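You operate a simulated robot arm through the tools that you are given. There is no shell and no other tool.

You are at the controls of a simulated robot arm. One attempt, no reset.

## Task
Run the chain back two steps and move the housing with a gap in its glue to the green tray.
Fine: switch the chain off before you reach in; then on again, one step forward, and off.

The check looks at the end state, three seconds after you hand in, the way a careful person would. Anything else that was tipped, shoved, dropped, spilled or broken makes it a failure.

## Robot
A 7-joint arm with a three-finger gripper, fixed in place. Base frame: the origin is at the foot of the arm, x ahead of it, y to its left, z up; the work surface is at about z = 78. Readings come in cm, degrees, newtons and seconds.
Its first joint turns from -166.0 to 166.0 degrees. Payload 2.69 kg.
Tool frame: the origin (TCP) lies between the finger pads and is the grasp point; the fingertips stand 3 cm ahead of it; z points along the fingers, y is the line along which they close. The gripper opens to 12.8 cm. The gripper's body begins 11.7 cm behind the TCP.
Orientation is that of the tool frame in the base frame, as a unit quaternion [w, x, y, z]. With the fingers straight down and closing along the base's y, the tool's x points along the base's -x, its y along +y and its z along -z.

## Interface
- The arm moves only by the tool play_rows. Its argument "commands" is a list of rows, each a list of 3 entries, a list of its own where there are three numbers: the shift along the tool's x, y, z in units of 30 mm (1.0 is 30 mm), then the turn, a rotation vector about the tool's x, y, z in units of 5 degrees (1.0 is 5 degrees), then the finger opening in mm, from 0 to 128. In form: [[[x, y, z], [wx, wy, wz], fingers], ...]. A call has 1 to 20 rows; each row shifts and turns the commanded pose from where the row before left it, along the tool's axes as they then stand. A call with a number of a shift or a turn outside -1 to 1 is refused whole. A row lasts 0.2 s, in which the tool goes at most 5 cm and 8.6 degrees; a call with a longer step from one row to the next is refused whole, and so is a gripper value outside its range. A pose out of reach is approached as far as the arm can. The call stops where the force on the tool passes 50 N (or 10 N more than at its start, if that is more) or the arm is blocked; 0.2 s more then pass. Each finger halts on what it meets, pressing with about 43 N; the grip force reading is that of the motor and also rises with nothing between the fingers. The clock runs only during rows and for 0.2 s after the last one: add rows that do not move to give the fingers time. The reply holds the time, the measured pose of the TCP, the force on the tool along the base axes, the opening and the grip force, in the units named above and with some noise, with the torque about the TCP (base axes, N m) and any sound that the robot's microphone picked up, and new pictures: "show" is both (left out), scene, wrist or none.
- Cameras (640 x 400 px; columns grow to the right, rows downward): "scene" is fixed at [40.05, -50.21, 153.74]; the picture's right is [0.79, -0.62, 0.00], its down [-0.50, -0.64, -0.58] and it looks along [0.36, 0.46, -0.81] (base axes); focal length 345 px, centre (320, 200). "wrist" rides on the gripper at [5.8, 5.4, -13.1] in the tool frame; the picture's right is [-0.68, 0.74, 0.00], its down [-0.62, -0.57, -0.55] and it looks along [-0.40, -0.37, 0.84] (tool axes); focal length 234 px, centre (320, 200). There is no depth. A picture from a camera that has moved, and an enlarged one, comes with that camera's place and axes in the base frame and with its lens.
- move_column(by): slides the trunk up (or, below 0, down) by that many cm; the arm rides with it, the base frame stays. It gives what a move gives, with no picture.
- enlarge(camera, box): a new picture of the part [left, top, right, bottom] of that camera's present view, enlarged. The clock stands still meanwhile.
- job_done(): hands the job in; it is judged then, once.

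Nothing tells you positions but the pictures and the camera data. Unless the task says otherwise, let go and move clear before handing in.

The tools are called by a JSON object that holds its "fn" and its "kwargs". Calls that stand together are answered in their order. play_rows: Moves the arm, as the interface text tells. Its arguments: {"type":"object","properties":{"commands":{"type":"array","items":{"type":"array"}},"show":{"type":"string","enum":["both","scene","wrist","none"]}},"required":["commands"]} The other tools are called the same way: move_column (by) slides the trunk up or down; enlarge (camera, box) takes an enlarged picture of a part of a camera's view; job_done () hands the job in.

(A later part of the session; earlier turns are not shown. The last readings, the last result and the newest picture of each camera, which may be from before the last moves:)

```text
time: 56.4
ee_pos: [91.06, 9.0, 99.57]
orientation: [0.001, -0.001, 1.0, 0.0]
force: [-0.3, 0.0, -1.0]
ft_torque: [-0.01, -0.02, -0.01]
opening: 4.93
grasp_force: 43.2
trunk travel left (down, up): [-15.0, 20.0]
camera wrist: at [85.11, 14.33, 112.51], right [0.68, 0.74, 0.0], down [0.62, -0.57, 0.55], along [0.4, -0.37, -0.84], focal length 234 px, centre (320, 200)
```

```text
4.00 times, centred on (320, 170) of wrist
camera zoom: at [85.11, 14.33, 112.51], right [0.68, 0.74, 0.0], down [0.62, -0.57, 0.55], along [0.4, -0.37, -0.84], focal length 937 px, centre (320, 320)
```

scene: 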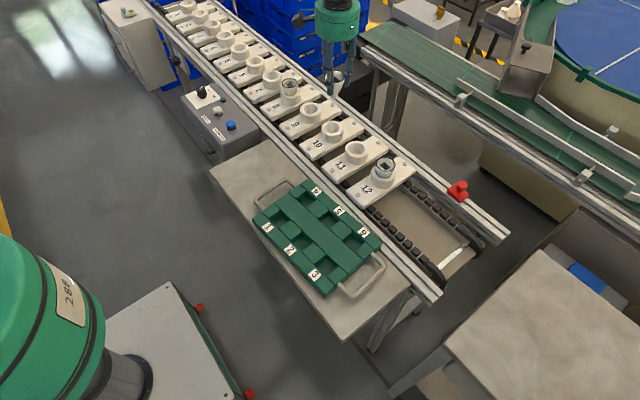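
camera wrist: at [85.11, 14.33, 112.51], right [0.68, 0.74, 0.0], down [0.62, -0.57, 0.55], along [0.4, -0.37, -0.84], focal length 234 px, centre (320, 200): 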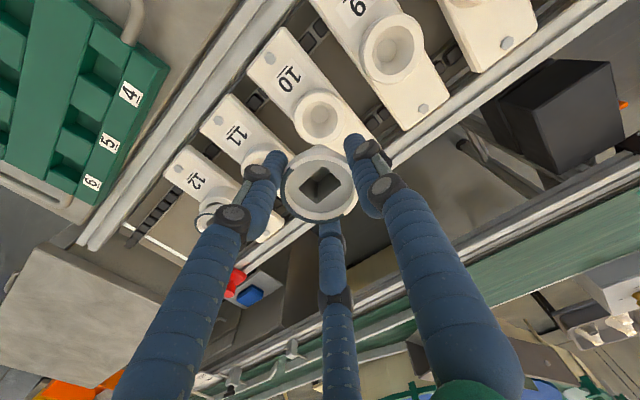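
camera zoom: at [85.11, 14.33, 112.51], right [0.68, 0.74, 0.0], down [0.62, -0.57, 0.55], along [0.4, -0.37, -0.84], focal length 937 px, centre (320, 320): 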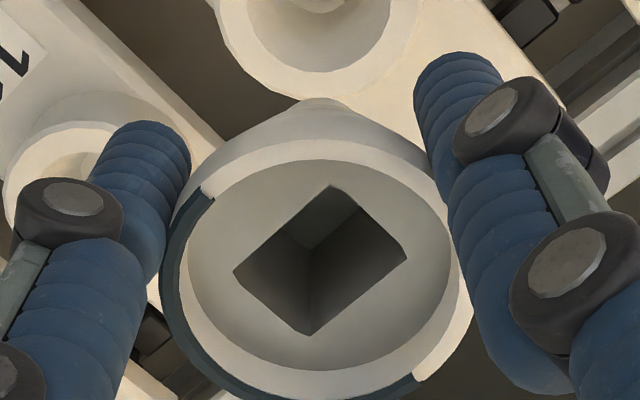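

The housing is out and held firmly; it is a cone with a small stub, about 6.5 cm long. I'll carry it high over the tray, roughly above pocket 2, and look at the pockets.

{"fn": "play_rows", "kwargs": {"commands": [[[0, 0, -0.5], [0, 0, 0], 35], [[0.5, -0.4, -0.5], [0, 0, 0], 35], [[0.967, -0.8, -0.3], [0, 0, 0], 35], [[0.967, -0.8, 0], [0, 0, 0], 35], [[0.967, -0.8, 0], [0, 0, 0], 35], [[0.967, -0.8, 0], [0, 0, 0], 35], [[0.967, -0.8, 0], [0, 0, 0], 35], [[0.967, -0.8, 0], [0, 0, 0], 35], [[0.967, -0.8, 0], [0, 0, 0], 35], [[0.967, -0.8, 0], [0, 0, 0], 35], [[0.967, -0.8, 0], [0, 0, 0], 35], [[0.5, -0.4, 0], [0, 0, 0], 35], [[0, 0, 0], [0, 0, 0], 35]]}}

{"fn": "enlarge", "kwargs": {"camera": "wrist", "box": [180, 20, 460, 195]}}

{"fn": "enlarge", "kwargs": {"camera": "scene", "box": [240, 160, 400, 310]}}

```text
time: 59.2
ee_pos: [61.82, -15.19, 103.28]
orientation: [0.0, 0.0, 1.0, 0.001]
force: [0.5, -0.5, 0.2]
ft_torque: [0.06, 0.0, 0.02]
opening: 4.93
grasp_force: 42.9
trunk travel left (down, up): [-15.0, 20.0]
camera wrist: at [55.91, -9.83, 116.44], right [0.68, 0.74, 0.0], down [0.62, -0.57, 0.55], along [0.4, -0.37, -0.84], focal length 234 px, centre (320, 200)
```

scene: 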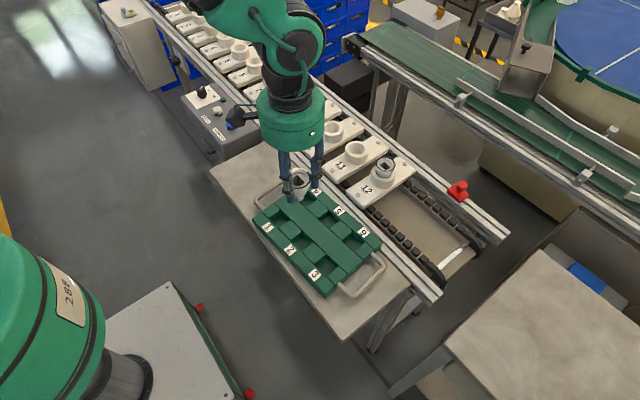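
wrist: 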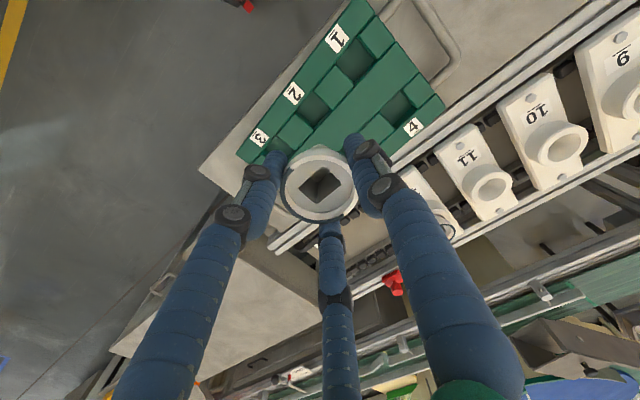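

```text
2.29 times, centred on (320, 108) of wrist
camera zoom: at [55.91, -9.83, 116.44], right [0.68, 0.74, 0.0], down [0.62, -0.57, 0.55], along [0.4, -0.37, -0.84], focal length 535 px, centre (320, 411)
```

zoom: 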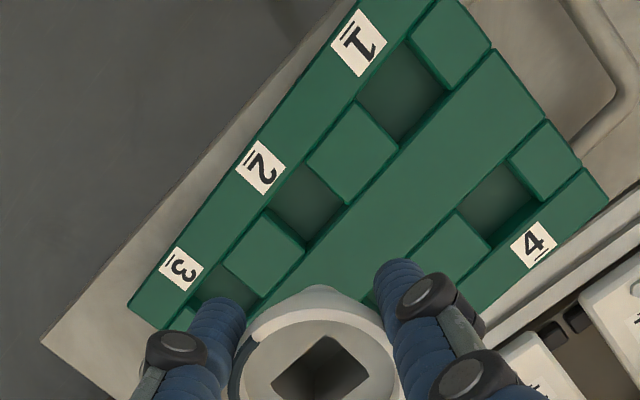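

```text
2.67 times, centred on (320, 235) of scene
camera zoom: at [40.05, -50.21, 153.74], right [0.79, -0.62, 0.0], down [-0.5, -0.64, -0.58], along [0.36, 0.46, -0.81], focal length 919 px, centre (320, 107)
```

zoom: 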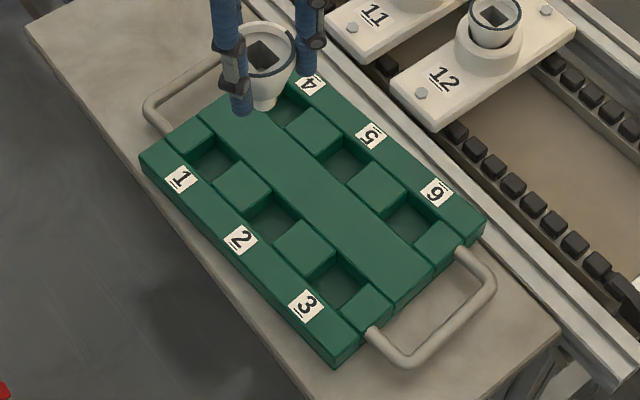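

Pocket 2 is centred near (61.4, −15.6), about 4 cm square, with the tray top at z≈80. I'll lower the housing to just above it and check alignment.

{"fn": "play_rows", "kwargs": {"commands": [[[0.13, -0.13, 0.5], [0, 0, 0], 35], [[0, 0, 0.9], [0, 0, 0], 35], [[0, 0, 0.9], [0, 0, 0], 35], [[0, 0, 0.9], [0, 0, 0], 35], [[0, 0, 0.8], [0, 0, 0], 35], [[0, 0, 0.4], [0, 0, 0], 35], [[0, 0, 0], [0, 0, 0], 35]]}}

{"fn": "enlarge", "kwargs": {"camera": "scene", "box": [250, 180, 346, 260]}}

{"fn": "enlarge", "kwargs": {"camera": "wrist", "box": [230, 90, 410, 210]}}

```text
time: 60.8
ee_pos: [61.46, -15.37, 90.15]
orientation: [0.0, -0.001, 1.0, 0.0]
force: [0.0, 0.6, 0.4]
ft_torque: [-0.01, 0.04, 0.01]
opening: 4.95
grasp_force: 42.5
trunk travel left (down, up): [-15.0, 20.0]
camera wrist: at [55.62, -10.12, 103.17], right [0.68, 0.74, 0.0], down [0.62, -0.57, 0.55], along [0.4, -0.37, -0.84], focal length 234 px, centre (320, 200)
```

scene: 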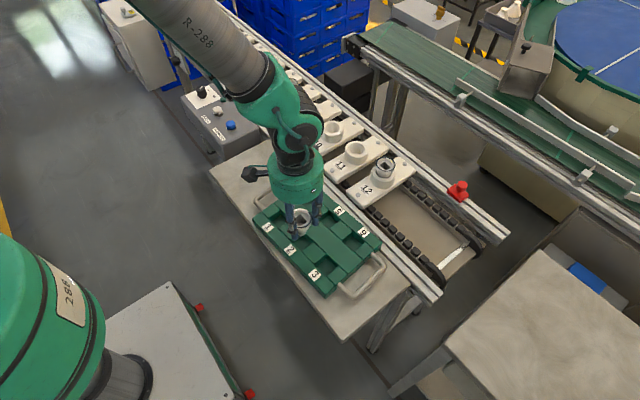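
wrist: 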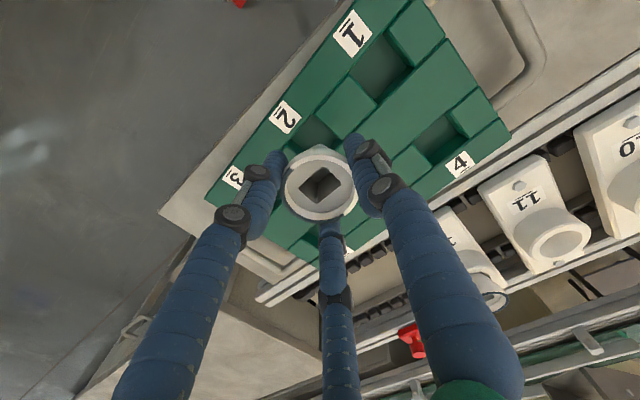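

```text
5.00 times, centred on (298, 220) of scene
camera zoom: at [40.05, -50.21, 153.74], right [0.79, -0.62, 0.0], down [-0.5, -0.64, -0.58], along [0.36, 0.46, -0.81], focal length 1724 px, centre (430, 100)
```

zoom: 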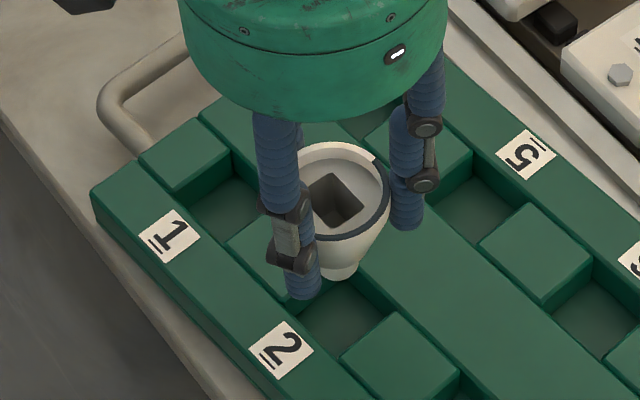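

```text
3.33 times, centred on (320, 150) of wrist
camera zoom: at [55.62, -10.12, 103.17], right [0.68, 0.74, 0.0], down [0.62, -0.57, 0.55], along [0.4, -0.37, -0.84], focal length 781 px, centre (320, 367)
```

zoom: 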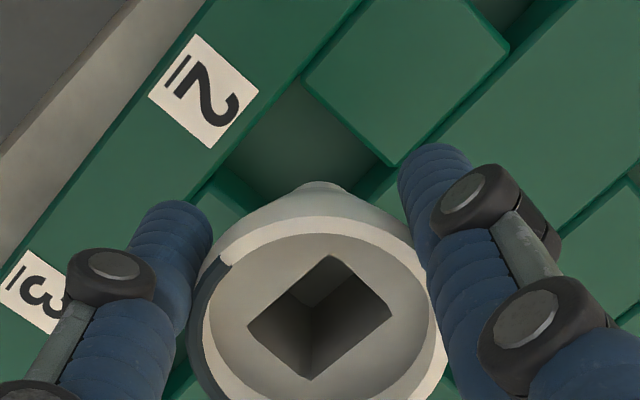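

The stub is slightly off the pocket centre, so I'll shift about (−0.3, −0.35) cm and lower to just above the tray top.

{"fn": "play_rows", "kwargs": {"commands": [[[0.1, -0.11, 0.1], [0, 0, 0], 35], [[0, 0, 0.3], [0, 0, 0], 35], [[0, 0, 0.3], [0, 0, 0], 35], [[0, 0, 0], [0, 0, 0], 35]]}}

{"fn": "enlarge", "kwargs": {"camera": "scene", "box": [262, 195, 342, 255]}}

{"fn": "enlarge", "kwargs": {"camera": "wrist", "box": [230, 90, 410, 210]}}

```text
time: 61.8
ee_pos: [61.01, -15.81, 88.08]
orientation: [0.0, 0.0, 1.0, 0.0]
force: [0.8, 0.0, 0.7]
ft_torque: [0.02, 0.01, -0.04]
opening: 4.96
grasp_force: 42.8
trunk travel left (down, up): [-15.0, 20.0]
camera wrist: at [55.25, -10.41, 101.15], right [0.68, 0.74, 0.0], down [0.62, -0.57, 0.55], along [0.4, -0.37, -0.84], focal length 234 px, centre (320, 200)
```

scene: 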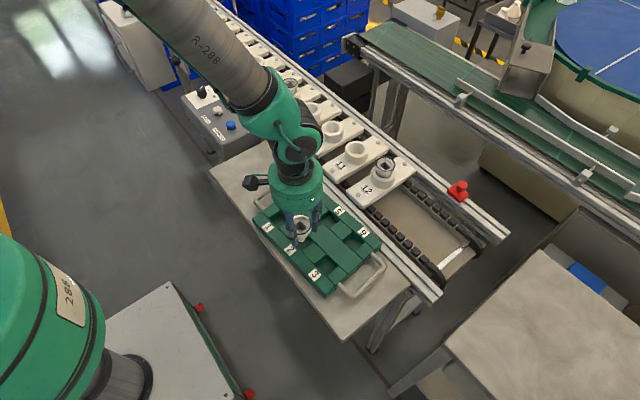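
wrist: 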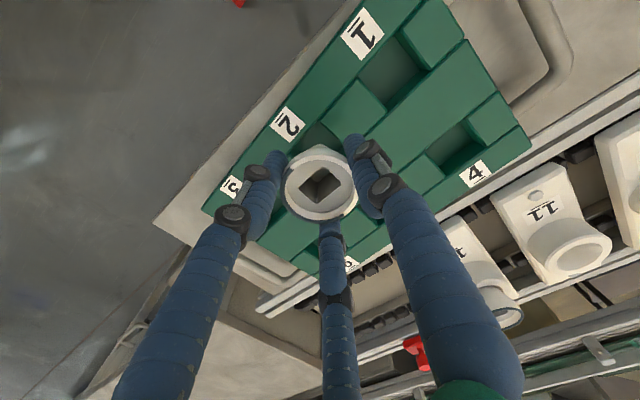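

```text
6.67 times, centred on (302, 225) of scene
camera zoom: at [40.05, -50.21, 153.74], right [0.79, -0.62, 0.0], down [-0.5, -0.64, -0.58], along [0.36, 0.46, -0.81], focal length 2299 px, centre (440, 33)
```

zoom: 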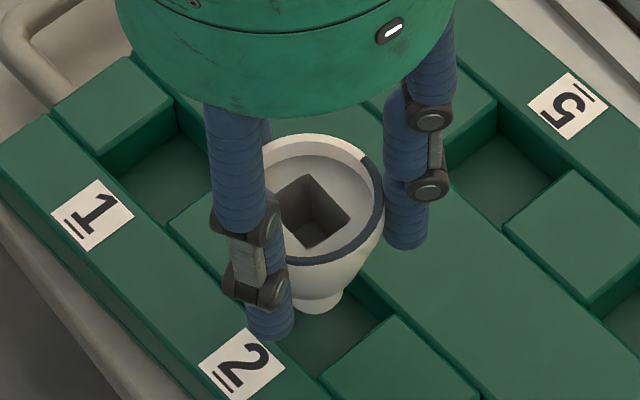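

```text
3.33 times, centred on (320, 150) of wrist
camera zoom: at [55.25, -10.41, 101.15], right [0.68, 0.74, 0.0], down [0.62, -0.57, 0.55], along [0.4, -0.37, -0.84], focal length 781 px, centre (320, 367)
```

zoom: 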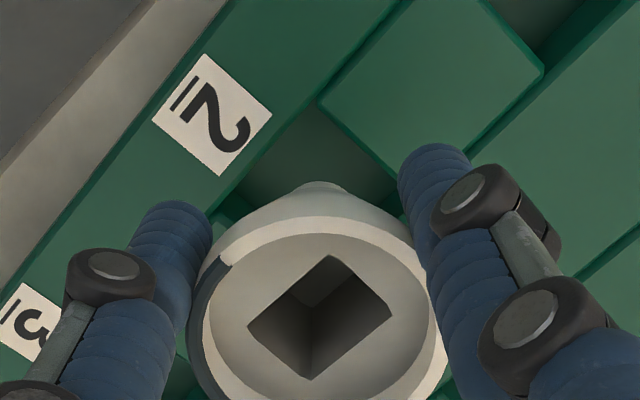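

The stub now lines up with the pocket centre to within 2 mm. Lowering slowly into it.

{"fn": "play_rows", "kwargs": {"commands": [[[0, 0, 0.1], [0, 0, 0], 35], [[0, 0, 0.1], [0, 0, 0], 35], [[0, 0, 0.1], [0, 0, 0], 35], [[0, 0, 0.1], [0, 0, 0], 35], [[0, 0, 0.05], [0, 0, 0], 35], [[0, 0, 0], [0, 0, 0], 35]], "show": "scene"}}

{"fn": "enlarge", "kwargs": {"camera": "scene", "box": [262, 195, 342, 255]}}

```text
time: 63.2
ee_pos: [61.22, -15.66, 86.78]
orientation: [-0.001, 0.0, 1.0, 0.001]
force: [0.1, 0.1, 0.0]
ft_torque: [-0.02, 0.03, -0.02]
opening: 4.95
grasp_force: 42.7
trunk travel left (down, up): [-15.0, 20.0]
```

scene: 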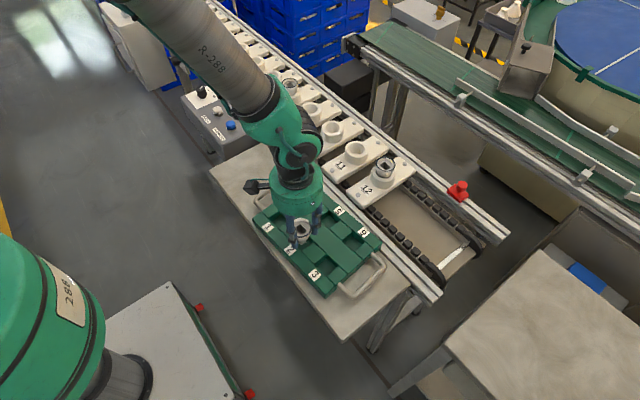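

```text
6.67 times, centred on (302, 225) of scene
camera zoom: at [40.05, -50.21, 153.74], right [0.79, -0.62, 0.0], down [-0.5, -0.64, -0.58], along [0.36, 0.46, -0.81], focal length 2299 px, centre (440, 33)
```

zoom: 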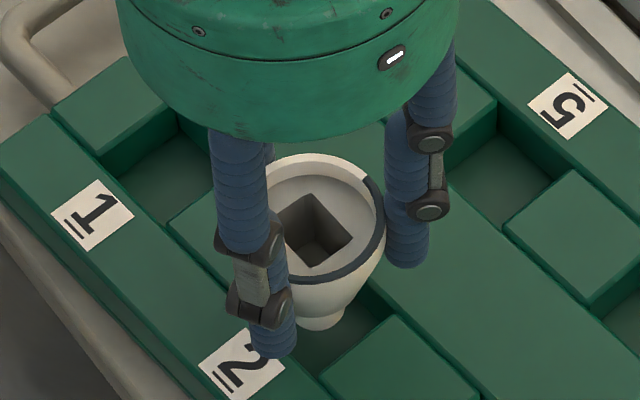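

{"fn": "play_rows", "kwargs": {"commands": [[[0, 0, 0.1], [0, 0, 0], 35], [[0, 0, 0.07], [0, 0, 0], 35], [[0, 0, 0.07], [0, 0, 0], 35], [[0, 0, 0], [0, 0, 0], 35]], "show": "none"}}

{"fn": "enlarge", "kwargs": {"camera": "scene", "box": [262, 195, 342, 255]}}

```text
time: 64.2
ee_pos: [61.23, -15.74, 85.98]
orientation: [0.0, 0.0, 1.0, 0.0]
force: [0.0, 0.3, -0.1]
ft_torque: [0.0, 0.0, -0.03]
opening: 4.94
grasp_force: 42.8
trunk travel left (down, up): [-15.0, 20.0]
```

```text
6.67 times, centred on (302, 225) of scene
camera zoom: at [40.05, -50.21, 153.74], right [0.79, -0.62, 0.0], down [-0.5, -0.64, -0.58], along [0.36, 0.46, -0.81], focal length 2299 px, centre (440, 33)
```

zoom: 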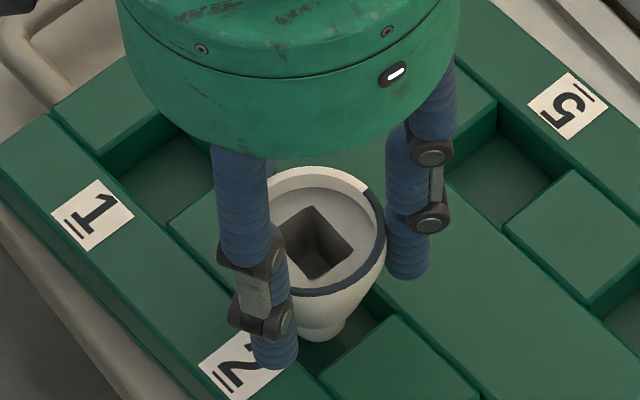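

{"fn": "play_rows", "kwargs": {"commands": [[[0, 0, 0.06], [0, 0, 0], 35], [[0, 0, 0.05], [0, 0, 0], 35], [[0, 0, 0.04], [0, 0, 0], 35], [[0, 0, 0], [0, 0, 0], 35]], "show": "none"}}

```text
time: 65.2
ee_pos: [61.29, -15.74, 85.6]
orientation: [0.001, 0.001, 1.0, 0.0]
force: [0.3, 0.2, -0.5]
ft_torque: [0.05, 0.01, 0.01]
opening: 4.93
grasp_force: 43.2
trunk travel left (down, up): [-15.0, 20.0]
```

{"fn": "play_rows", "kwargs": {"commands": [[[0, 0, 0.05], [0, 0, 0], 35], [[0, 0, 0.05], [0, 0, 0], 35], [[0, 0, 0], [0, 0, 0], 35]], "show": "none"}}

{"fn": "enlarge", "kwargs": {"camera": "scene", "box": [262, 195, 342, 255]}}

```text
time: 66.0
ee_pos: [61.2, -15.6, 85.29]
orientation: [-0.001, 0.0, 1.0, 0.0]
force: [-0.1, -0.7, -0.5]
ft_torque: [0.02, 0.01, -0.07]
opening: 4.97
grasp_force: 42.9
trunk travel left (down, up): [-15.0, 20.0]
```

```text
6.67 times, centred on (302, 225) of scene
camera zoom: at [40.05, -50.21, 153.74], right [0.79, -0.62, 0.0], down [-0.5, -0.64, -0.58], along [0.36, 0.46, -0.81], focal length 2299 px, centre (440, 33)
```

zoom: 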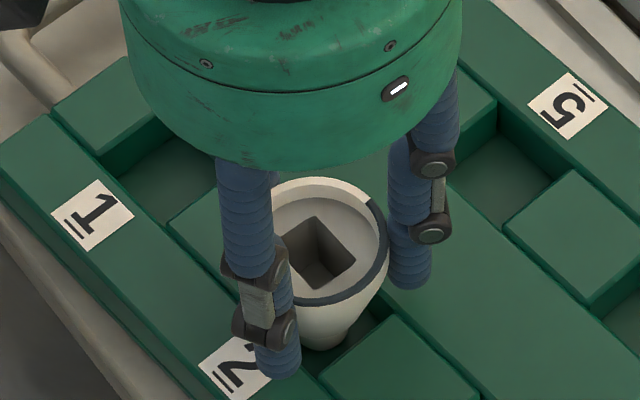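

{"fn": "play_rows", "kwargs": {"commands": [[[0, 0, 0.04], [0, 0, 0], 35], [[0, 0, 0.04], [0, 0, 0], 35], [[0, 0, 0], [0, 0, 0], 35]], "show": "none"}}

```text
time: 66.8
ee_pos: [61.25, -15.76, 85.1]
orientation: [0.0, -0.001, 1.0, 0.0]
force: [-1.0, -0.1, -0.6]
ft_torque: [-0.02, -0.02, -0.01]
opening: 4.95
grasp_force: 43.2
trunk travel left (down, up): [-15.0, 20.0]
```

{"fn": "play_rows", "kwargs": {"commands": [[[0, 0, 0.04], [0, 0, 0], 35], [[0, 0, 0.04], [0, 0, 0], 35], [[0, 0, 0], [0, 0, 0], 35]], "show": "none"}}

```text
time: 67.6
ee_pos: [61.23, -15.76, 84.91]
orientation: [0.0, -0.001, 1.0, 0.001]
force: [-0.1, 2.8, 14.1]
ft_torque: [0.24, 0.05, 0.03]
opening: 4.97
grasp_force: 43.6
trunk travel left (down, up): [-15.0, 20.0]
```

Contact: 14 N upward with the TCP at 84.9. I'll check how the housing sits before releasing.

{"fn": "enlarge", "kwargs": {"camera": "scene", "box": [278, 210, 326, 246]}}

{"fn": "play_rows", "kwargs": {"commands": [[[0, 0.03, -0.02], [0, 0, 0], 35], [[0, 0, 0], [0, 0, 0], 35]]}}

{"fn": "enlarge", "kwargs": {"camera": "wrist", "box": [230, 90, 410, 210]}}

```text
11.11 times, centred on (302, 228) of scene
camera zoom: at [40.05, -50.21, 153.74], right [0.79, -0.62, 0.0], down [-0.5, -0.64, -0.58], along [0.36, 0.46, -0.81], focal length 3831 px, centre (520, -111)
```

zoom: 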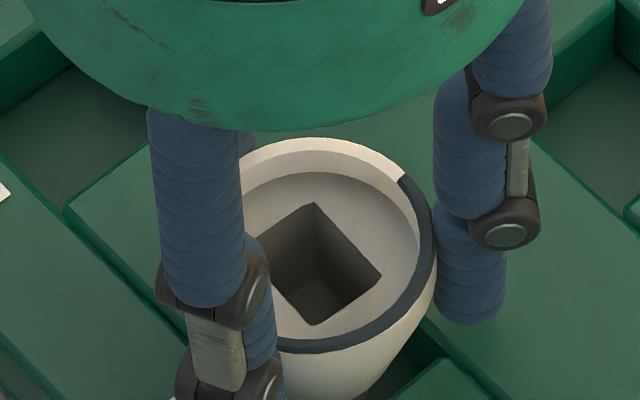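

```text
time: 68.2
ee_pos: [61.4, -15.65, 84.91]
orientation: [0.001, -0.001, 1.0, 0.0]
force: [1.5, -3.8, 9.9]
ft_torque: [-0.18, -0.07, -0.02]
opening: 4.96
grasp_force: 43.4
trunk travel left (down, up): [-15.0, 20.0]
camera wrist: at [55.35, -10.36, 97.93], right [0.68, 0.74, 0.0], down [0.62, -0.57, 0.55], along [0.41, -0.37, -0.84], focal length 234 px, centre (320, 200)
```

scene: 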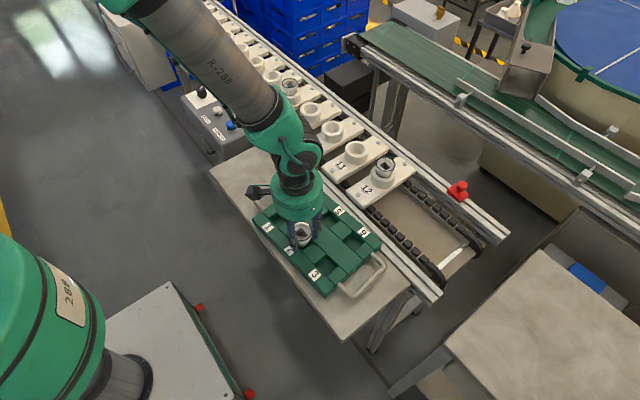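
wrist: 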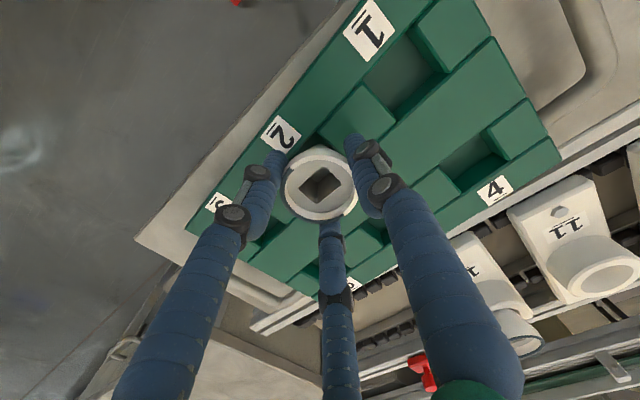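

```text
3.33 times, centred on (320, 150) of wrist
camera zoom: at [55.35, -10.36, 97.93], right [0.68, 0.74, 0.0], down [0.62, -0.57, 0.55], along [0.41, -0.37, -0.84], focal length 781 px, centre (320, 367)
```

zoom: 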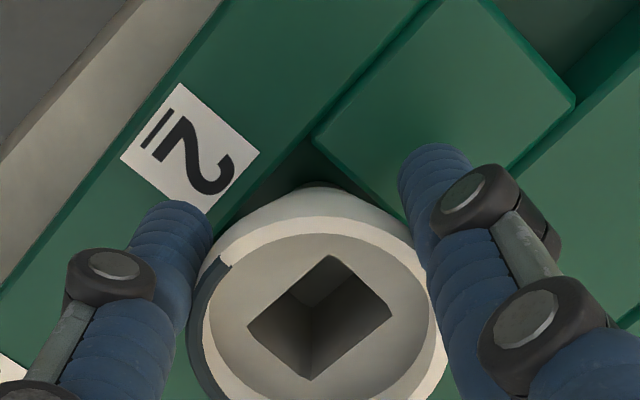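

It stands on the pocket floor; the side force reverses with the shift, as friction on the floor would. I'll centre it, unload, then open gently and retreat upward.

{"fn": "play_rows", "kwargs": {"commands": [[[0, -0.015, -0.02], [0, 0, 0], 35], [[0, 0, 0], [0, 0, 0], 48], [[0, 0, 0], [0, 0, 0], 52], [[0, 0, 0], [0, 0, 0], 56], [[0, 0, 0], [0, 0, 0], 62], [[0, 0, 0], [0, 0, 0], 72], [[0, 0, 0], [0, 0, 0], 80], [[0, 0, 0], [0, 0, 0], 80]]}}

{"fn": "enlarge", "kwargs": {"camera": "wrist", "box": [230, 90, 410, 210]}}

{"fn": "enlarge", "kwargs": {"camera": "scene", "box": [262, 195, 342, 255]}}

```text
time: 70.0
ee_pos: [61.28, -15.77, 85.01]
orientation: [0.0, 0.001, 1.0, 0.0]
force: [-0.7, 0.2, -0.4]
ft_torque: [0.01, 0.02, -0.01]
opening: 8.0
grasp_force: 0.1
trunk travel left (down, up): [-15.0, 20.0]
camera wrist: at [55.36, -10.35, 97.98], right [0.68, 0.74, 0.0], down [0.62, -0.57, 0.55], along [0.4, -0.37, -0.84], focal length 234 px, centre (320, 200)
```

scene: 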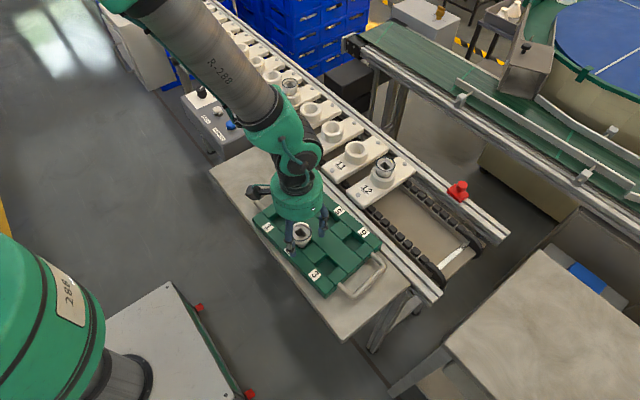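
wrist: 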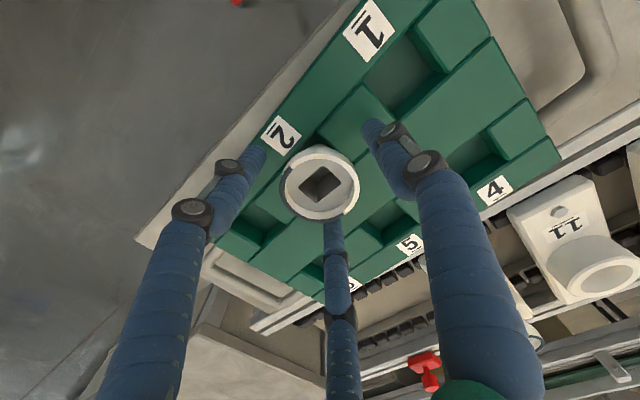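

```text
3.33 times, centred on (320, 150) of wrist
camera zoom: at [55.36, -10.35, 97.98], right [0.68, 0.74, 0.0], down [0.62, -0.57, 0.55], along [0.4, -0.37, -0.84], focal length 781 px, centre (320, 367)
```

zoom: 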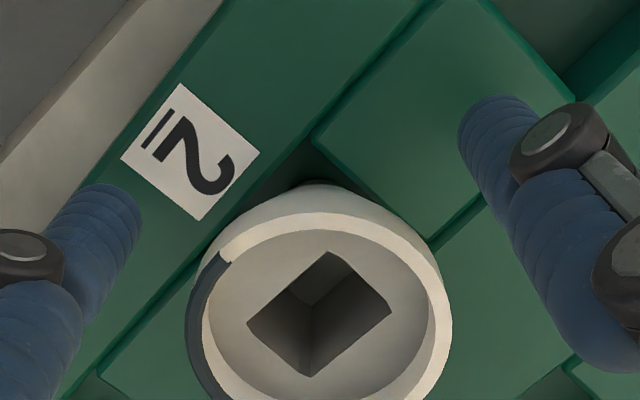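

```text
6.67 times, centred on (302, 225) of scene
camera zoom: at [40.05, -50.21, 153.74], right [0.79, -0.62, 0.0], down [-0.5, -0.64, -0.58], along [0.36, 0.46, -0.81], focal length 2299 px, centre (440, 33)
```

zoom: 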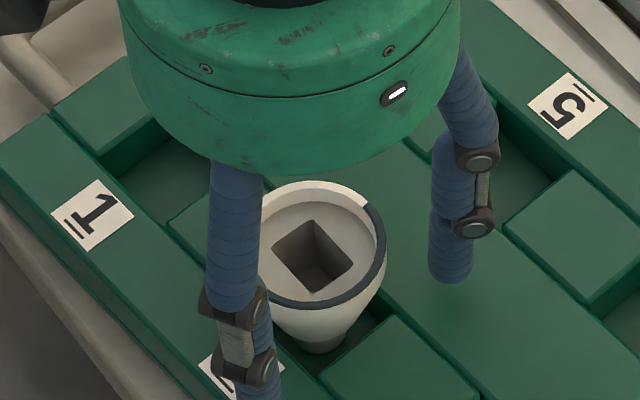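

The housing stands free in pocket 2. I'll lift straight up and check it.

{"fn": "play_rows", "kwargs": {"commands": [[[0, 0, -0.3], [0, 0, 0], 80], [[0, 0, -0.6], [0, 0, 0], 80], [[0, 0, -0.9], [0, 0, 0], 80], [[0, 0, -0.95], [0, 0, 0], 80], [[0, 0, -0.95], [0, 0, 0], 80], [[0, 0, -0.95], [0, 0, 0], 80], [[0, 0, -0.95], [0, 0, 0], 80], [[0, 0, -0.95], [0, 0, 0], 80], [[-0.1, 0.95, 0], [0, 0, 0], 75], [[-0.1, 0.95, 0], [0, 0, 0], 70], [[-0.1, 0.95, 0], [0, 0, 0], 70], [[-0.1, 0.95, 0], [0, 0, 0], 70], [[-0.1, 0.95, 0], [0, 0, 0], 70], [[-0.1, 0.95, 0], [0, 0, 0], 70], [[-0.1, 0.95, 0], [0, 0, 0], 70], [[-0.1, 0.95, 0], [0, 0, 0], 70], [[-0.1, 0.95, 0], [0, 0, 0], 70], [[-0.1, 0.95, 0], [0, 0, 0], 70]], "show": "scene"}}

{"fn": "enlarge", "kwargs": {"camera": "scene", "box": [262, 195, 342, 255]}}

```text
time: 73.8
ee_pos: [64.22, 12.86, 104.3]
orientation: [-0.001, 0.0, 1.0, 0.0]
force: [1.1, 0.1, -0.6]
ft_torque: [0.01, 0.02, -0.01]
opening: 6.99
grasp_force: 0.0
trunk travel left (down, up): [-15.0, 20.0]
```

scene: 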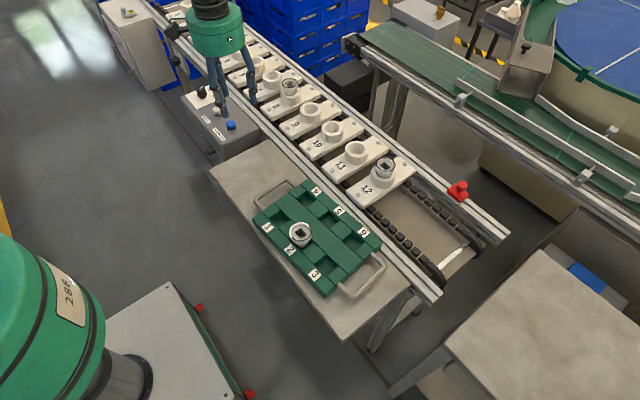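

```text
6.67 times, centred on (302, 225) of scene
camera zoom: at [40.05, -50.21, 153.74], right [0.79, -0.62, 0.0], down [-0.5, -0.64, -0.58], along [0.36, 0.46, -0.81], focal length 2299 px, centre (440, 33)
```

zoom: 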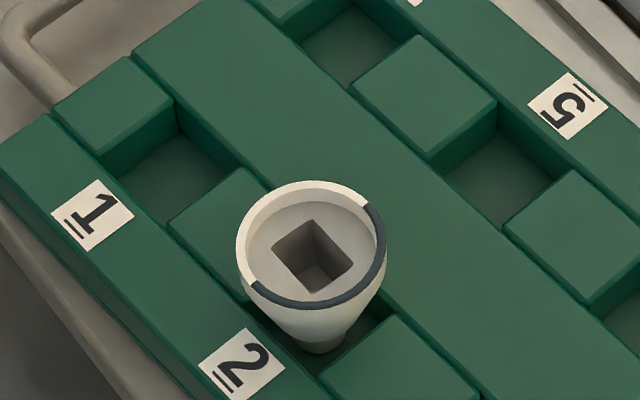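

The housing stands upright in pocket 2 and the chain is untouched. Now back to the knob to switch on.

{"fn": "play_rows", "kwargs": {"commands": [[[-0.11, 0.99, 0], [0, 0, 0], 70], [[-0.11, 0.99, 0], [0, 0, 0], 70], [[-0.11, 0.99, 0], [0, 0, 0], 70], [[-0.11, 0.99, 0], [0, 0, 0], 70], [[-0.11, 0.99, 0], [0, 0, 0], 70], [[-0.11, 0.99, 0], [0, 0, 0], 70], [[-0.11, 0.99, 0.3], [0, 0, 0], 70], [[-0.11, 0.99, 0.6], [0, 0, 0], 70], [[-0.11, 0.99, 0.6], [0, 0, 0], 70], [[-0.11, 0.99, 0.6], [0, 0, 0], 70], [[-0.11, 0.99, 0.7], [0, 0, 0], 70], [[-0.11, 0.99, 0.7], [0, 0, 0], 70], [[-0.11, 0.99, 0.6], [0, 0, 0], 70], [[0, 0, 0], [0, 0, 0], 70], [[0, 0, 0], [0, 0, 0], 70]], "show": "wrist"}}

```text
time: 77.0
ee_pos: [68.6, 51.34, 92.48]
orientation: [0.0, 0.001, 1.0, 0.0]
force: [0.1, -0.4, 0.1]
ft_torque: [0.01, -0.01, 0.0]
opening: 7.0
grasp_force: 0.2
trunk travel left (down, up): [-15.0, 20.0]
camera wrist: at [62.62, 56.82, 105.41], right [0.68, 0.74, 0.0], down [0.62, -0.57, 0.55], along [0.4, -0.37, -0.84], focal length 234 px, centre (320, 200)
```

wrist: 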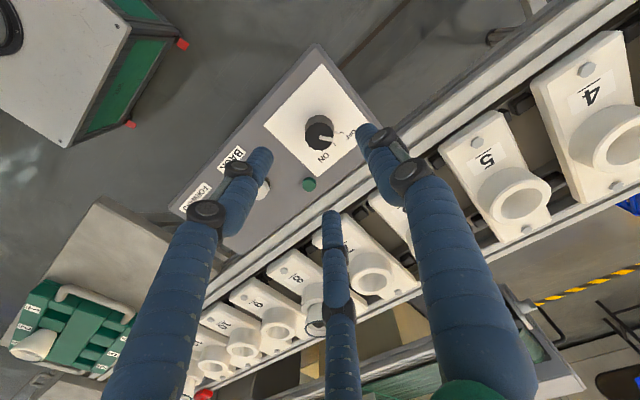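

{"fn": "play_rows", "kwargs": {"commands": [[[0, 0.04, 0.8], [0, 0, 0], 70], [[0, 0, 0.9], [0, 0, 0], 70], [[0, 0, 0.8], [0, 0, 0], 70], [[0, 0, 0.7], [0, 0, 0], 70], [[0, 0, 0.35], [0, 0, 0], 70], [[0, 0, 0], [0, 0, 0], 70], [[0, 0, 0], [0, 0, 0], 40], [[0, 0, 0], [0, 0, 0], 20], [[0, 0, 0], [0, 0, 0], 20], [[0, 0, 0], [0, 0, 0], 20]], "show": "wrist"}}

```text
time: 79.2
ee_pos: [68.44, 51.49, 81.54]
orientation: [-0.001, 0.0, 1.0, -0.001]
force: [-7.7, -9.3, -1.1]
ft_torque: [-0.28, 0.25, -0.05]
opening: 3.42
grasp_force: 10.9
trunk travel left (down, up): [-15.0, 20.0]
camera wrist: at [62.6, 56.87, 94.55], right [0.68, 0.74, 0.0], down [0.62, -0.56, 0.55], along [0.4, -0.37, -0.84], focal length 234 px, centre (320, 200)
```

wrist: 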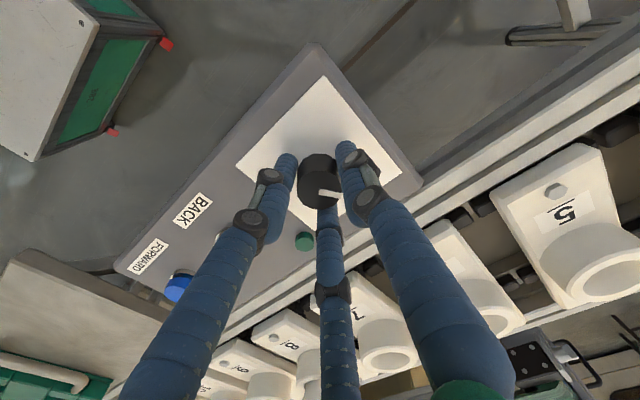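

{"fn": "play_rows", "kwargs": {"commands": [[[0.02, -0.02, -0.04], [0, 0, 0], 20], [[0, 0, 0], [0, 0, 0], 15], [[0, 0, 0], [0, 0, 0], 15]], "show": "none"}}

```text
time: 80.0
ee_pos: [68.45, 51.6, 81.65]
orientation: [0.0, 0.0, 1.0, 0.0]
force: [-3.5, -8.4, -8.6]
ft_torque: [-0.07, 0.04, -0.01]
opening: 3.4
grasp_force: 14.3
trunk travel left (down, up): [-15.0, 20.0]
```

{"fn": "play_rows", "kwargs": {"commands": [[[0, -0.02, -0.05], [0, 0, 0], 0], [[0, 0, 0], [0, 0, 0], 0], [[0, 0, 0], [0, 0, 0], 0]], "show": "none"}}

{"fn": "enlarge", "kwargs": {"camera": "wrist", "box": [240, 120, 400, 220]}}

{"fn": "enlarge", "kwargs": {"camera": "scene", "box": [180, 65, 244, 110]}}

```text
time: 80.8
ee_pos: [68.54, 51.55, 81.79]
orientation: [-0.001, 0.0, 1.0, -0.001]
force: [-0.4, -4.1, -15.9]
ft_torque: [0.04, -0.2, -0.03]
opening: 3.31
grasp_force: 45.0
trunk travel left (down, up): [-15.0, 20.0]
```

```text
4.00 times, centred on (320, 170) of wrist
camera zoom: at [62.59, 56.8, 94.74], right [0.68, 0.74, 0.0], down [0.62, -0.56, 0.55], along [0.4, -0.37, -0.84], focal length 937 px, centre (320, 320)
```

zoom: 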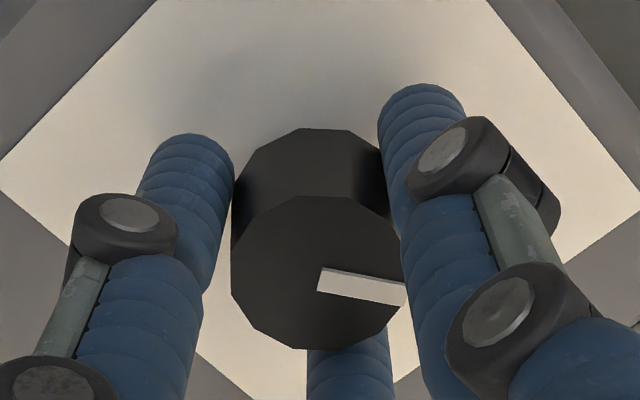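

```text
8.89 times, centred on (212, 88) of scene
camera zoom: at [40.05, -50.21, 153.74], right [0.79, -0.62, 0.0], down [-0.5, -0.64, -0.58], along [0.36, 0.46, -0.81], focal length 3065 px, centre (1280, 1200)
```

zoom: 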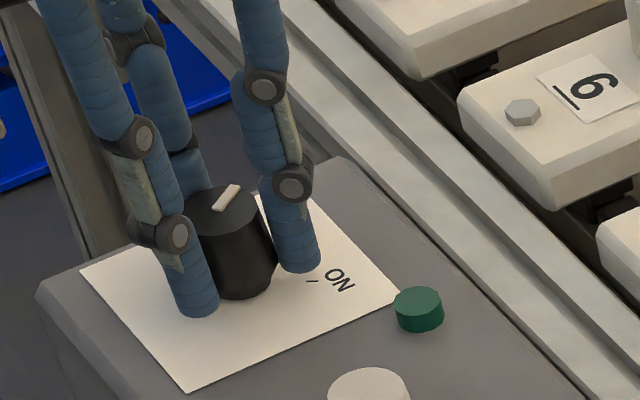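

Grip is firm again at 45 N. Turning toward ON.

{"fn": "play_rows", "kwargs": {"commands": [[[0, 0, 0.04], [0, 0, 0], 15], [[0, 0, 0], [0, 0, 1], 15], [[0, 0, 0], [0, 0, 1], 15], [[0, 0, 0], [0, 0, 1], 15], [[0, 0, 0], [0, 0, 1], 15], [[0, 0, 0], [0, 0, 1], 15], [[0, 0, 0], [0, 0, 0], 15]], "show": "none"}}

```text
time: 82.4
ee_pos: [68.61, 51.45, 81.64]
orientation: [0.0, 0.217, 0.976, 0.0]
force: [8.4, 2.9, -17.9]
ft_torque: [0.18, -0.4, 0.01]
opening: 3.33
grasp_force: 44.6
trunk travel left (down, up): [-15.0, 20.0]
```

{"fn": "play_rows", "kwargs": {"commands": [[[-0.01, 0, 0.04], [0, 0, 0], 15], [[0, 0, 0], [0, 0, 1], 15], [[0, 0, 0], [0, 0, 1], 15], [[0, 0, 0], [0, 0, 1], 15], [[0, 0, 0], [0, 0, 1], 15], [[0, 0, 0], [0, 0, 1], 15], [[0, 0, 0], [0, 0, 0], 15]], "show": "none"}}

```text
time: 84.0
ee_pos: [68.45, 51.41, 81.77]
orientation: [0.001, 0.423, 0.906, 0.001]
force: [5.8, -2.9, 5.0]
ft_torque: [-0.18, -0.1, 0.01]
opening: 3.28
grasp_force: 45.2
trunk travel left (down, up): [-15.0, 20.0]
heard: click
```

It clicked ON. I'll finish the turn to the same position as before (about 72°).

{"fn": "play_rows", "kwargs": {"commands": [[[0, 0, 0], [0, 0, 1], 15], [[0, 0, 0], [0, 0, 1], 15], [[0, 0, 0], [0, 0, 1], 15], [[0, 0, 0], [0, 0, 1], 15], [[0, 0, 0], [0, 0, 0.3], 15], [[0, 0, 0], [0, 0, 0], 15]], "show": "none"}}

{"fn": "enlarge", "kwargs": {"camera": "scene", "box": [184, 75, 232, 105]}}

```text
time: 85.4
ee_pos: [68.49, 51.44, 81.71]
orientation: [0.0, 0.584, 0.812, 0.0]
force: [6.9, 7.6, 4.9]
ft_torque: [0.25, -0.29, 0.4]
opening: 3.31
grasp_force: 45.4
trunk travel left (down, up): [-15.0, 20.0]
```

```text
13.33 times, centred on (208, 90) of scene
camera zoom: at [40.05, -50.21, 153.74], right [0.79, -0.62, 0.0], down [-0.5, -0.64, -0.58], along [0.36, 0.46, -0.81], focal length 4597 px, centre (1813, 1667)
```

zoom: 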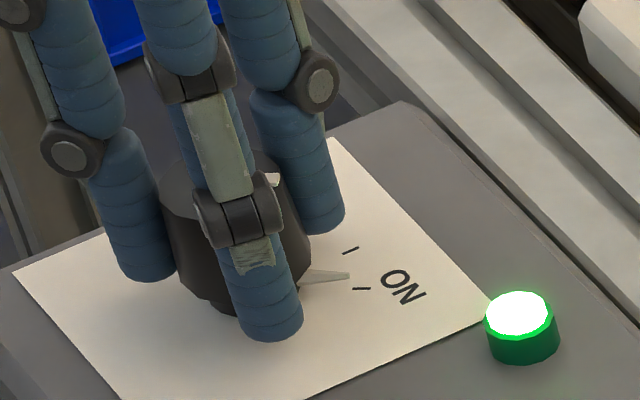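

The lamp is lit. I'll release, lift and move over the blue FORWARD button at about (68.5, 32.4), keeping the wrist rotated for the later turn-off.

{"fn": "play_rows", "kwargs": {"commands": [[[0, 0, 0], [0, 0, -0.26], 40], [[0, 0, 0], [0, 0, 0], 70], [[0, 0, 0], [0, 0, 0], 70], [[0, 0, -0.5], [0, 0, 0], 70], [[0, 0, -0.95], [0, 0, 0], 70], [[0, 0, -0.95], [0, 0, 0], 70], [[0, 0, -0.95], [0, 0, 0], 70], [[-0.855, -0.311, 0], [0, 0, 0], 50], [[-0.855, -0.311, 0], [0, 0, 0], 30], [[-0.855, -0.311, 0], [0, 0, 0], 0], [[-0.855, -0.311, 0], [0, 0, 0], 0], [[-0.855, -0.311, 0], [0, 0, 0], 0], [[-0.855, -0.311, 0.3], [0, 0, 0], 0], [[-0.855, -0.311, 0.7], [0, 0, 0], 0], [[0, 0, 0.7], [0, 0, 0], 0], [[0, 0, 0], [0, 0, 0], 0], [[0, 0, 0], [0, 0, 0], 0]]}}

{"fn": "enlarge", "kwargs": {"camera": "wrist", "box": [240, 110, 400, 210]}}

{"fn": "enlarge", "kwargs": {"camera": "scene", "box": [190, 80, 270, 140]}}

```text
time: 89.0
ee_pos: [68.5, 32.37, 86.56]
orientation: [0.0, 0.575, 0.818, -0.001]
force: [0.5, 1.0, 0.2]
ft_torque: [0.01, 0.0, -0.01]
opening: 0.21
grasp_force: 31.3
trunk travel left (down, up): [-15.0, 20.0]
camera wrist: at [71.42, 39.61, 99.6], right [0.92, -0.39, 0.0], down [-0.32, -0.77, 0.55], along [-0.21, -0.51, -0.84], focal length 234 px, centre (320, 200)
```

scene: 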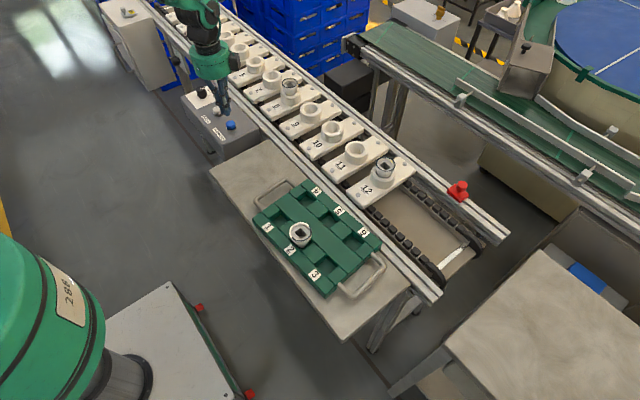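
wrist: 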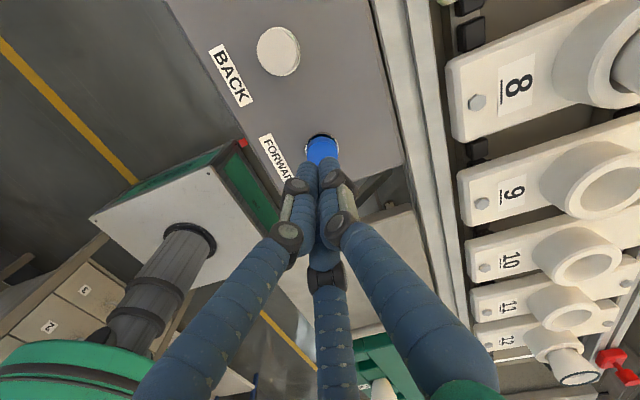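

```text
4.00 times, centred on (320, 160) of wrist
camera zoom: at [71.42, 39.61, 99.6], right [0.92, -0.39, 0.0], down [-0.32, -0.77, 0.55], along [-0.21, -0.51, -0.84], focal length 937 px, centre (320, 360)
```

zoom: 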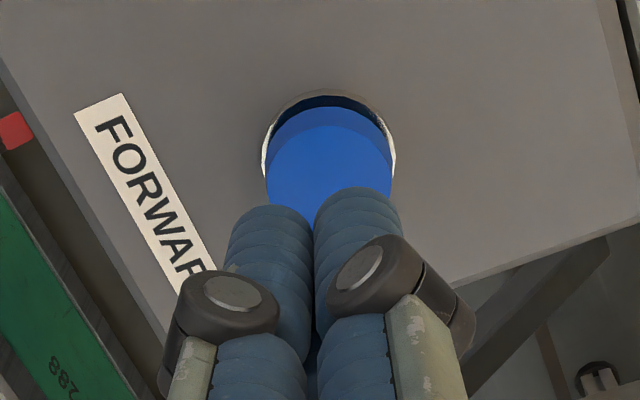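

```text
6.67 times, centred on (230, 110) of scene
camera zoom: at [40.05, -50.21, 153.74], right [0.79, -0.62, 0.0], down [-0.5, -0.64, -0.58], along [0.36, 0.46, -0.81], focal length 2299 px, centre (920, 800)
```

zoom: 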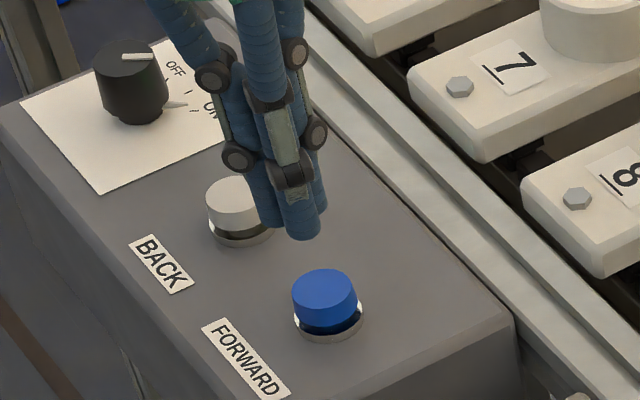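

I'm aligned over FORWARD. Descending in steps as I did with BACK.

{"fn": "play_rows", "kwargs": {"commands": [[[-0.03, 0.04, 0.8], [0, 0, 0], 0], [[0, 0, 0.4], [0, 0, 0], 0], [[0, 0, 0.05], [0, 0, 0], 0], [[0, 0, 0.05], [0, 0, 0], 0], [[0, 0, 0], [0, 0, 0], 0]], "show": "none"}}

```text
time: 90.2
ee_pos: [68.37, 32.31, 82.67]
orientation: [0.0, 0.575, 0.818, 0.0]
force: [-0.1, -0.1, -0.4]
ft_torque: [-0.01, 0.02, -0.01]
opening: 0.21
grasp_force: 31.6
trunk travel left (down, up): [-15.0, 20.0]
```

{"fn": "play_rows", "kwargs": {"commands": [[[0, 0, 0.05], [0, 0, 0], 0], [[0, 0, 0.05], [0, 0, 0], 0], [[0, 0, 0.05], [0, 0, 0], 0], [[0, 0, 0.05], [0, 0, 0], 0]], "show": "none"}}

```text
time: 91.2
ee_pos: [68.58, 32.43, 82.15]
orientation: [0.0, 0.575, 0.818, 0.0]
force: [0.4, -0.1, 3.1]
ft_torque: [-0.05, -0.02, 0.03]
opening: 0.22
grasp_force: 31.5
trunk travel left (down, up): [-15.0, 20.0]
heard: click
```

It clicked. Lifting off and waiting for the chain step.

{"fn": "play_rows", "kwargs": {"commands": [[[0, 0, -0.5], [0, 0, 0], 0], [[0, 0, -0.8], [0, 0, 0], 0], [[0, 0, -0.95], [0, 0, 0], 0], [[0, 0, -0.95], [0, 0, 0], 0], [[0, 0, 0], [0, 0, 0], 0], [[0, 0, 0], [0, 0, 0], 0], [[0, 0, 0], [0, 0, 0], 0], [[0, 0, 0], [0, 0, 0], 0], [[0, 0, 0], [0, 0, 0], 0], [[0, 0, 0], [0, 0, 0], 0]], "show": "scene"}}

{"fn": "enlarge", "kwargs": {"camera": "scene", "box": [250, 70, 490, 270]}}

```text
time: 93.4
ee_pos: [68.61, 32.37, 91.94]
orientation: [0.0, 0.575, 0.818, 0.0]
force: [-0.7, -0.4, 0.3]
ft_torque: [0.02, -0.05, 0.02]
opening: 0.22
grasp_force: 31.3
trunk travel left (down, up): [-15.0, 20.0]
```

scene: 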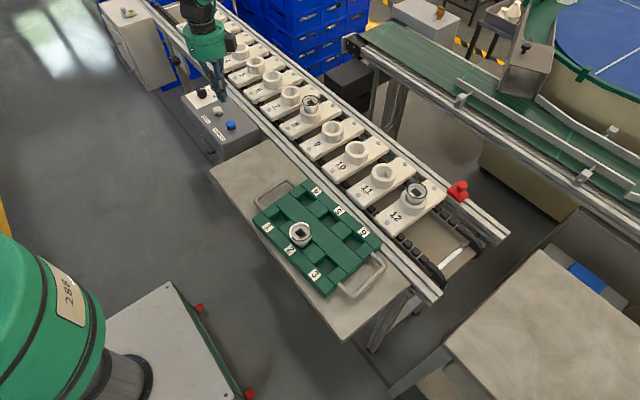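

```text
2.00 times, centred on (370, 170) of scene
camera zoom: at [40.05, -50.21, 153.74], right [0.79, -0.62, 0.0], down [-0.5, -0.64, -0.58], along [0.36, 0.46, -0.81], focal length 690 px, centre (220, 260)
```

zoom: 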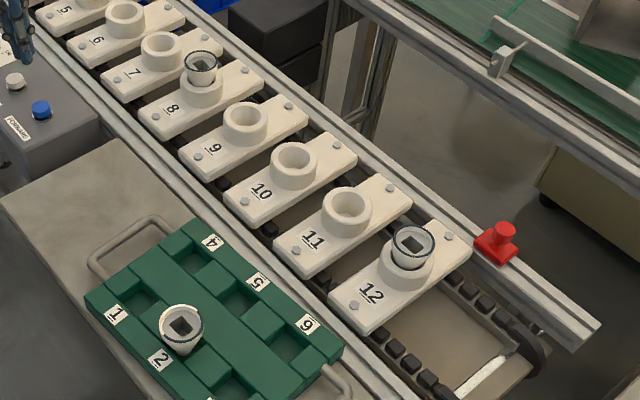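

Exactly one step forward; 12 is in the next position. Now back to the knob for the final switch-off.

{"fn": "play_rows", "kwargs": {"commands": [[[0.856, 0.307, 0], [0, 0, 0], 20], [[0.856, 0.307, 0], [0, 0, 0], 50], [[0.856, 0.307, 0], [0, 0, 0], 70], [[0.856, 0.307, 0], [0, 0, 0], 70], [[0.856, 0.307, 0], [0, 0, 0], 70], [[0.856, 0.307, 0], [0, 0, 0], 70], [[0.856, 0.307, 0], [0, 0, 0], 70], [[0, 0, 0], [0, 0, 0], 70], [[0, 0, 0], [0, 0, 0], 70]], "show": "wrist"}}

{"fn": "enlarge", "kwargs": {"camera": "wrist", "box": [272, 100, 368, 160]}}

```text
time: 95.4
ee_pos: [68.56, 51.37, 91.64]
orientation: [0.0, 0.575, 0.818, 0.0]
force: [0.2, -0.2, -0.5]
ft_torque: [0.03, 0.03, 0.01]
opening: 7.0
grasp_force: 0.1
trunk travel left (down, up): [-15.0, 20.0]
camera wrist: at [71.5, 58.55, 104.63], right [0.92, -0.39, 0.0], down [-0.32, -0.77, 0.55], along [-0.21, -0.51, -0.84], focal length 234 px, centre (320, 200)
```

wrist: 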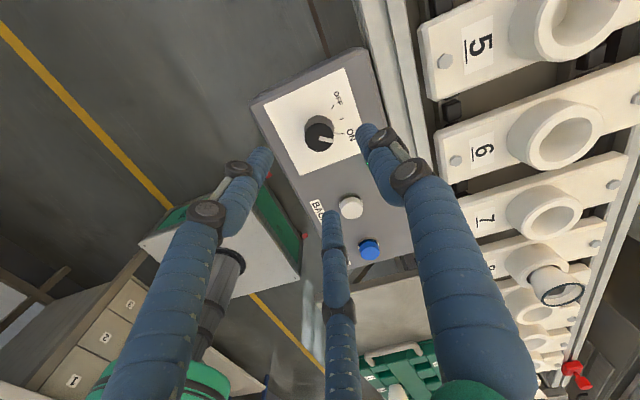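

```text
6.67 times, centred on (320, 130) of wrist
camera zoom: at [71.5, 58.55, 104.63], right [0.92, -0.39, 0.0], down [-0.32, -0.77, 0.55], along [-0.21, -0.51, -0.84], focal length 1561 px, centre (320, 667)
```

zoom: 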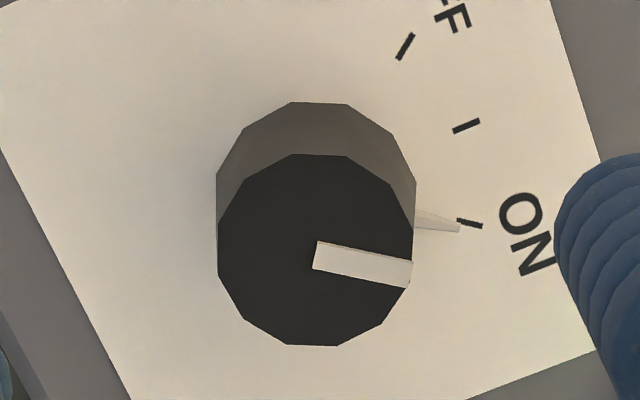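

{"fn": "play_rows", "kwargs": {"commands": [[[0, 0.01, 0.8], [0, 0, 0], 70], [[0, 0, 0.9], [0, 0, 0], 70], [[0, 0, 0.8], [0, 0, 0], 70], [[0, 0, 0.5], [0, 0, 0], 70], [[0, 0, 0.27], [0, 0, 0], 70], [[0, 0, 0], [0, 0, 0], 70], [[0, 0, 0], [0, 0, 0], 40], [[0, 0, 0], [0, 0, 0], 20], [[0, 0, 0], [0, 0, 0], 15], [[0, 0, 0], [0, 0, 0], 15]], "show": "none"}}

```text
time: 97.6
ee_pos: [68.56, 51.54, 81.75]
orientation: [0.001, 0.575, 0.818, 0.0]
force: [-6.0, 6.9, -1.8]
ft_torque: [0.26, 0.17, -0.02]
opening: 3.34
grasp_force: 44.6
trunk travel left (down, up): [-15.0, 20.0]
```

Firm grip. Turning counter-clockwise to OFF.

{"fn": "play_rows", "kwargs": {"commands": [[[0.02, 0, 0], [0, 0, -1], 15], [[0, 0, 0], [0, 0, -1], 15], [[0, 0, 0], [0, 0, -1], 15], [[0, 0, 0], [0, 0, -1], 15], [[0, 0, 0], [0, 0, -1], 15], [[0, 0, 0], [0, 0, -1], 15], [[0, 0, 0], [0, 0, -1], 15], [[0, 0, 0], [0, 0, 0], 15]], "show": "none"}}

```text
time: 99.4
ee_pos: [68.58, 51.46, 81.85]
orientation: [-0.001, 0.301, 0.954, -0.001]
force: [-1.9, 0.8, -9.2]
ft_torque: [0.04, 0.01, 0.0]
opening: 3.31
grasp_force: 45.1
trunk travel left (down, up): [-15.0, 20.0]
heard: click
```

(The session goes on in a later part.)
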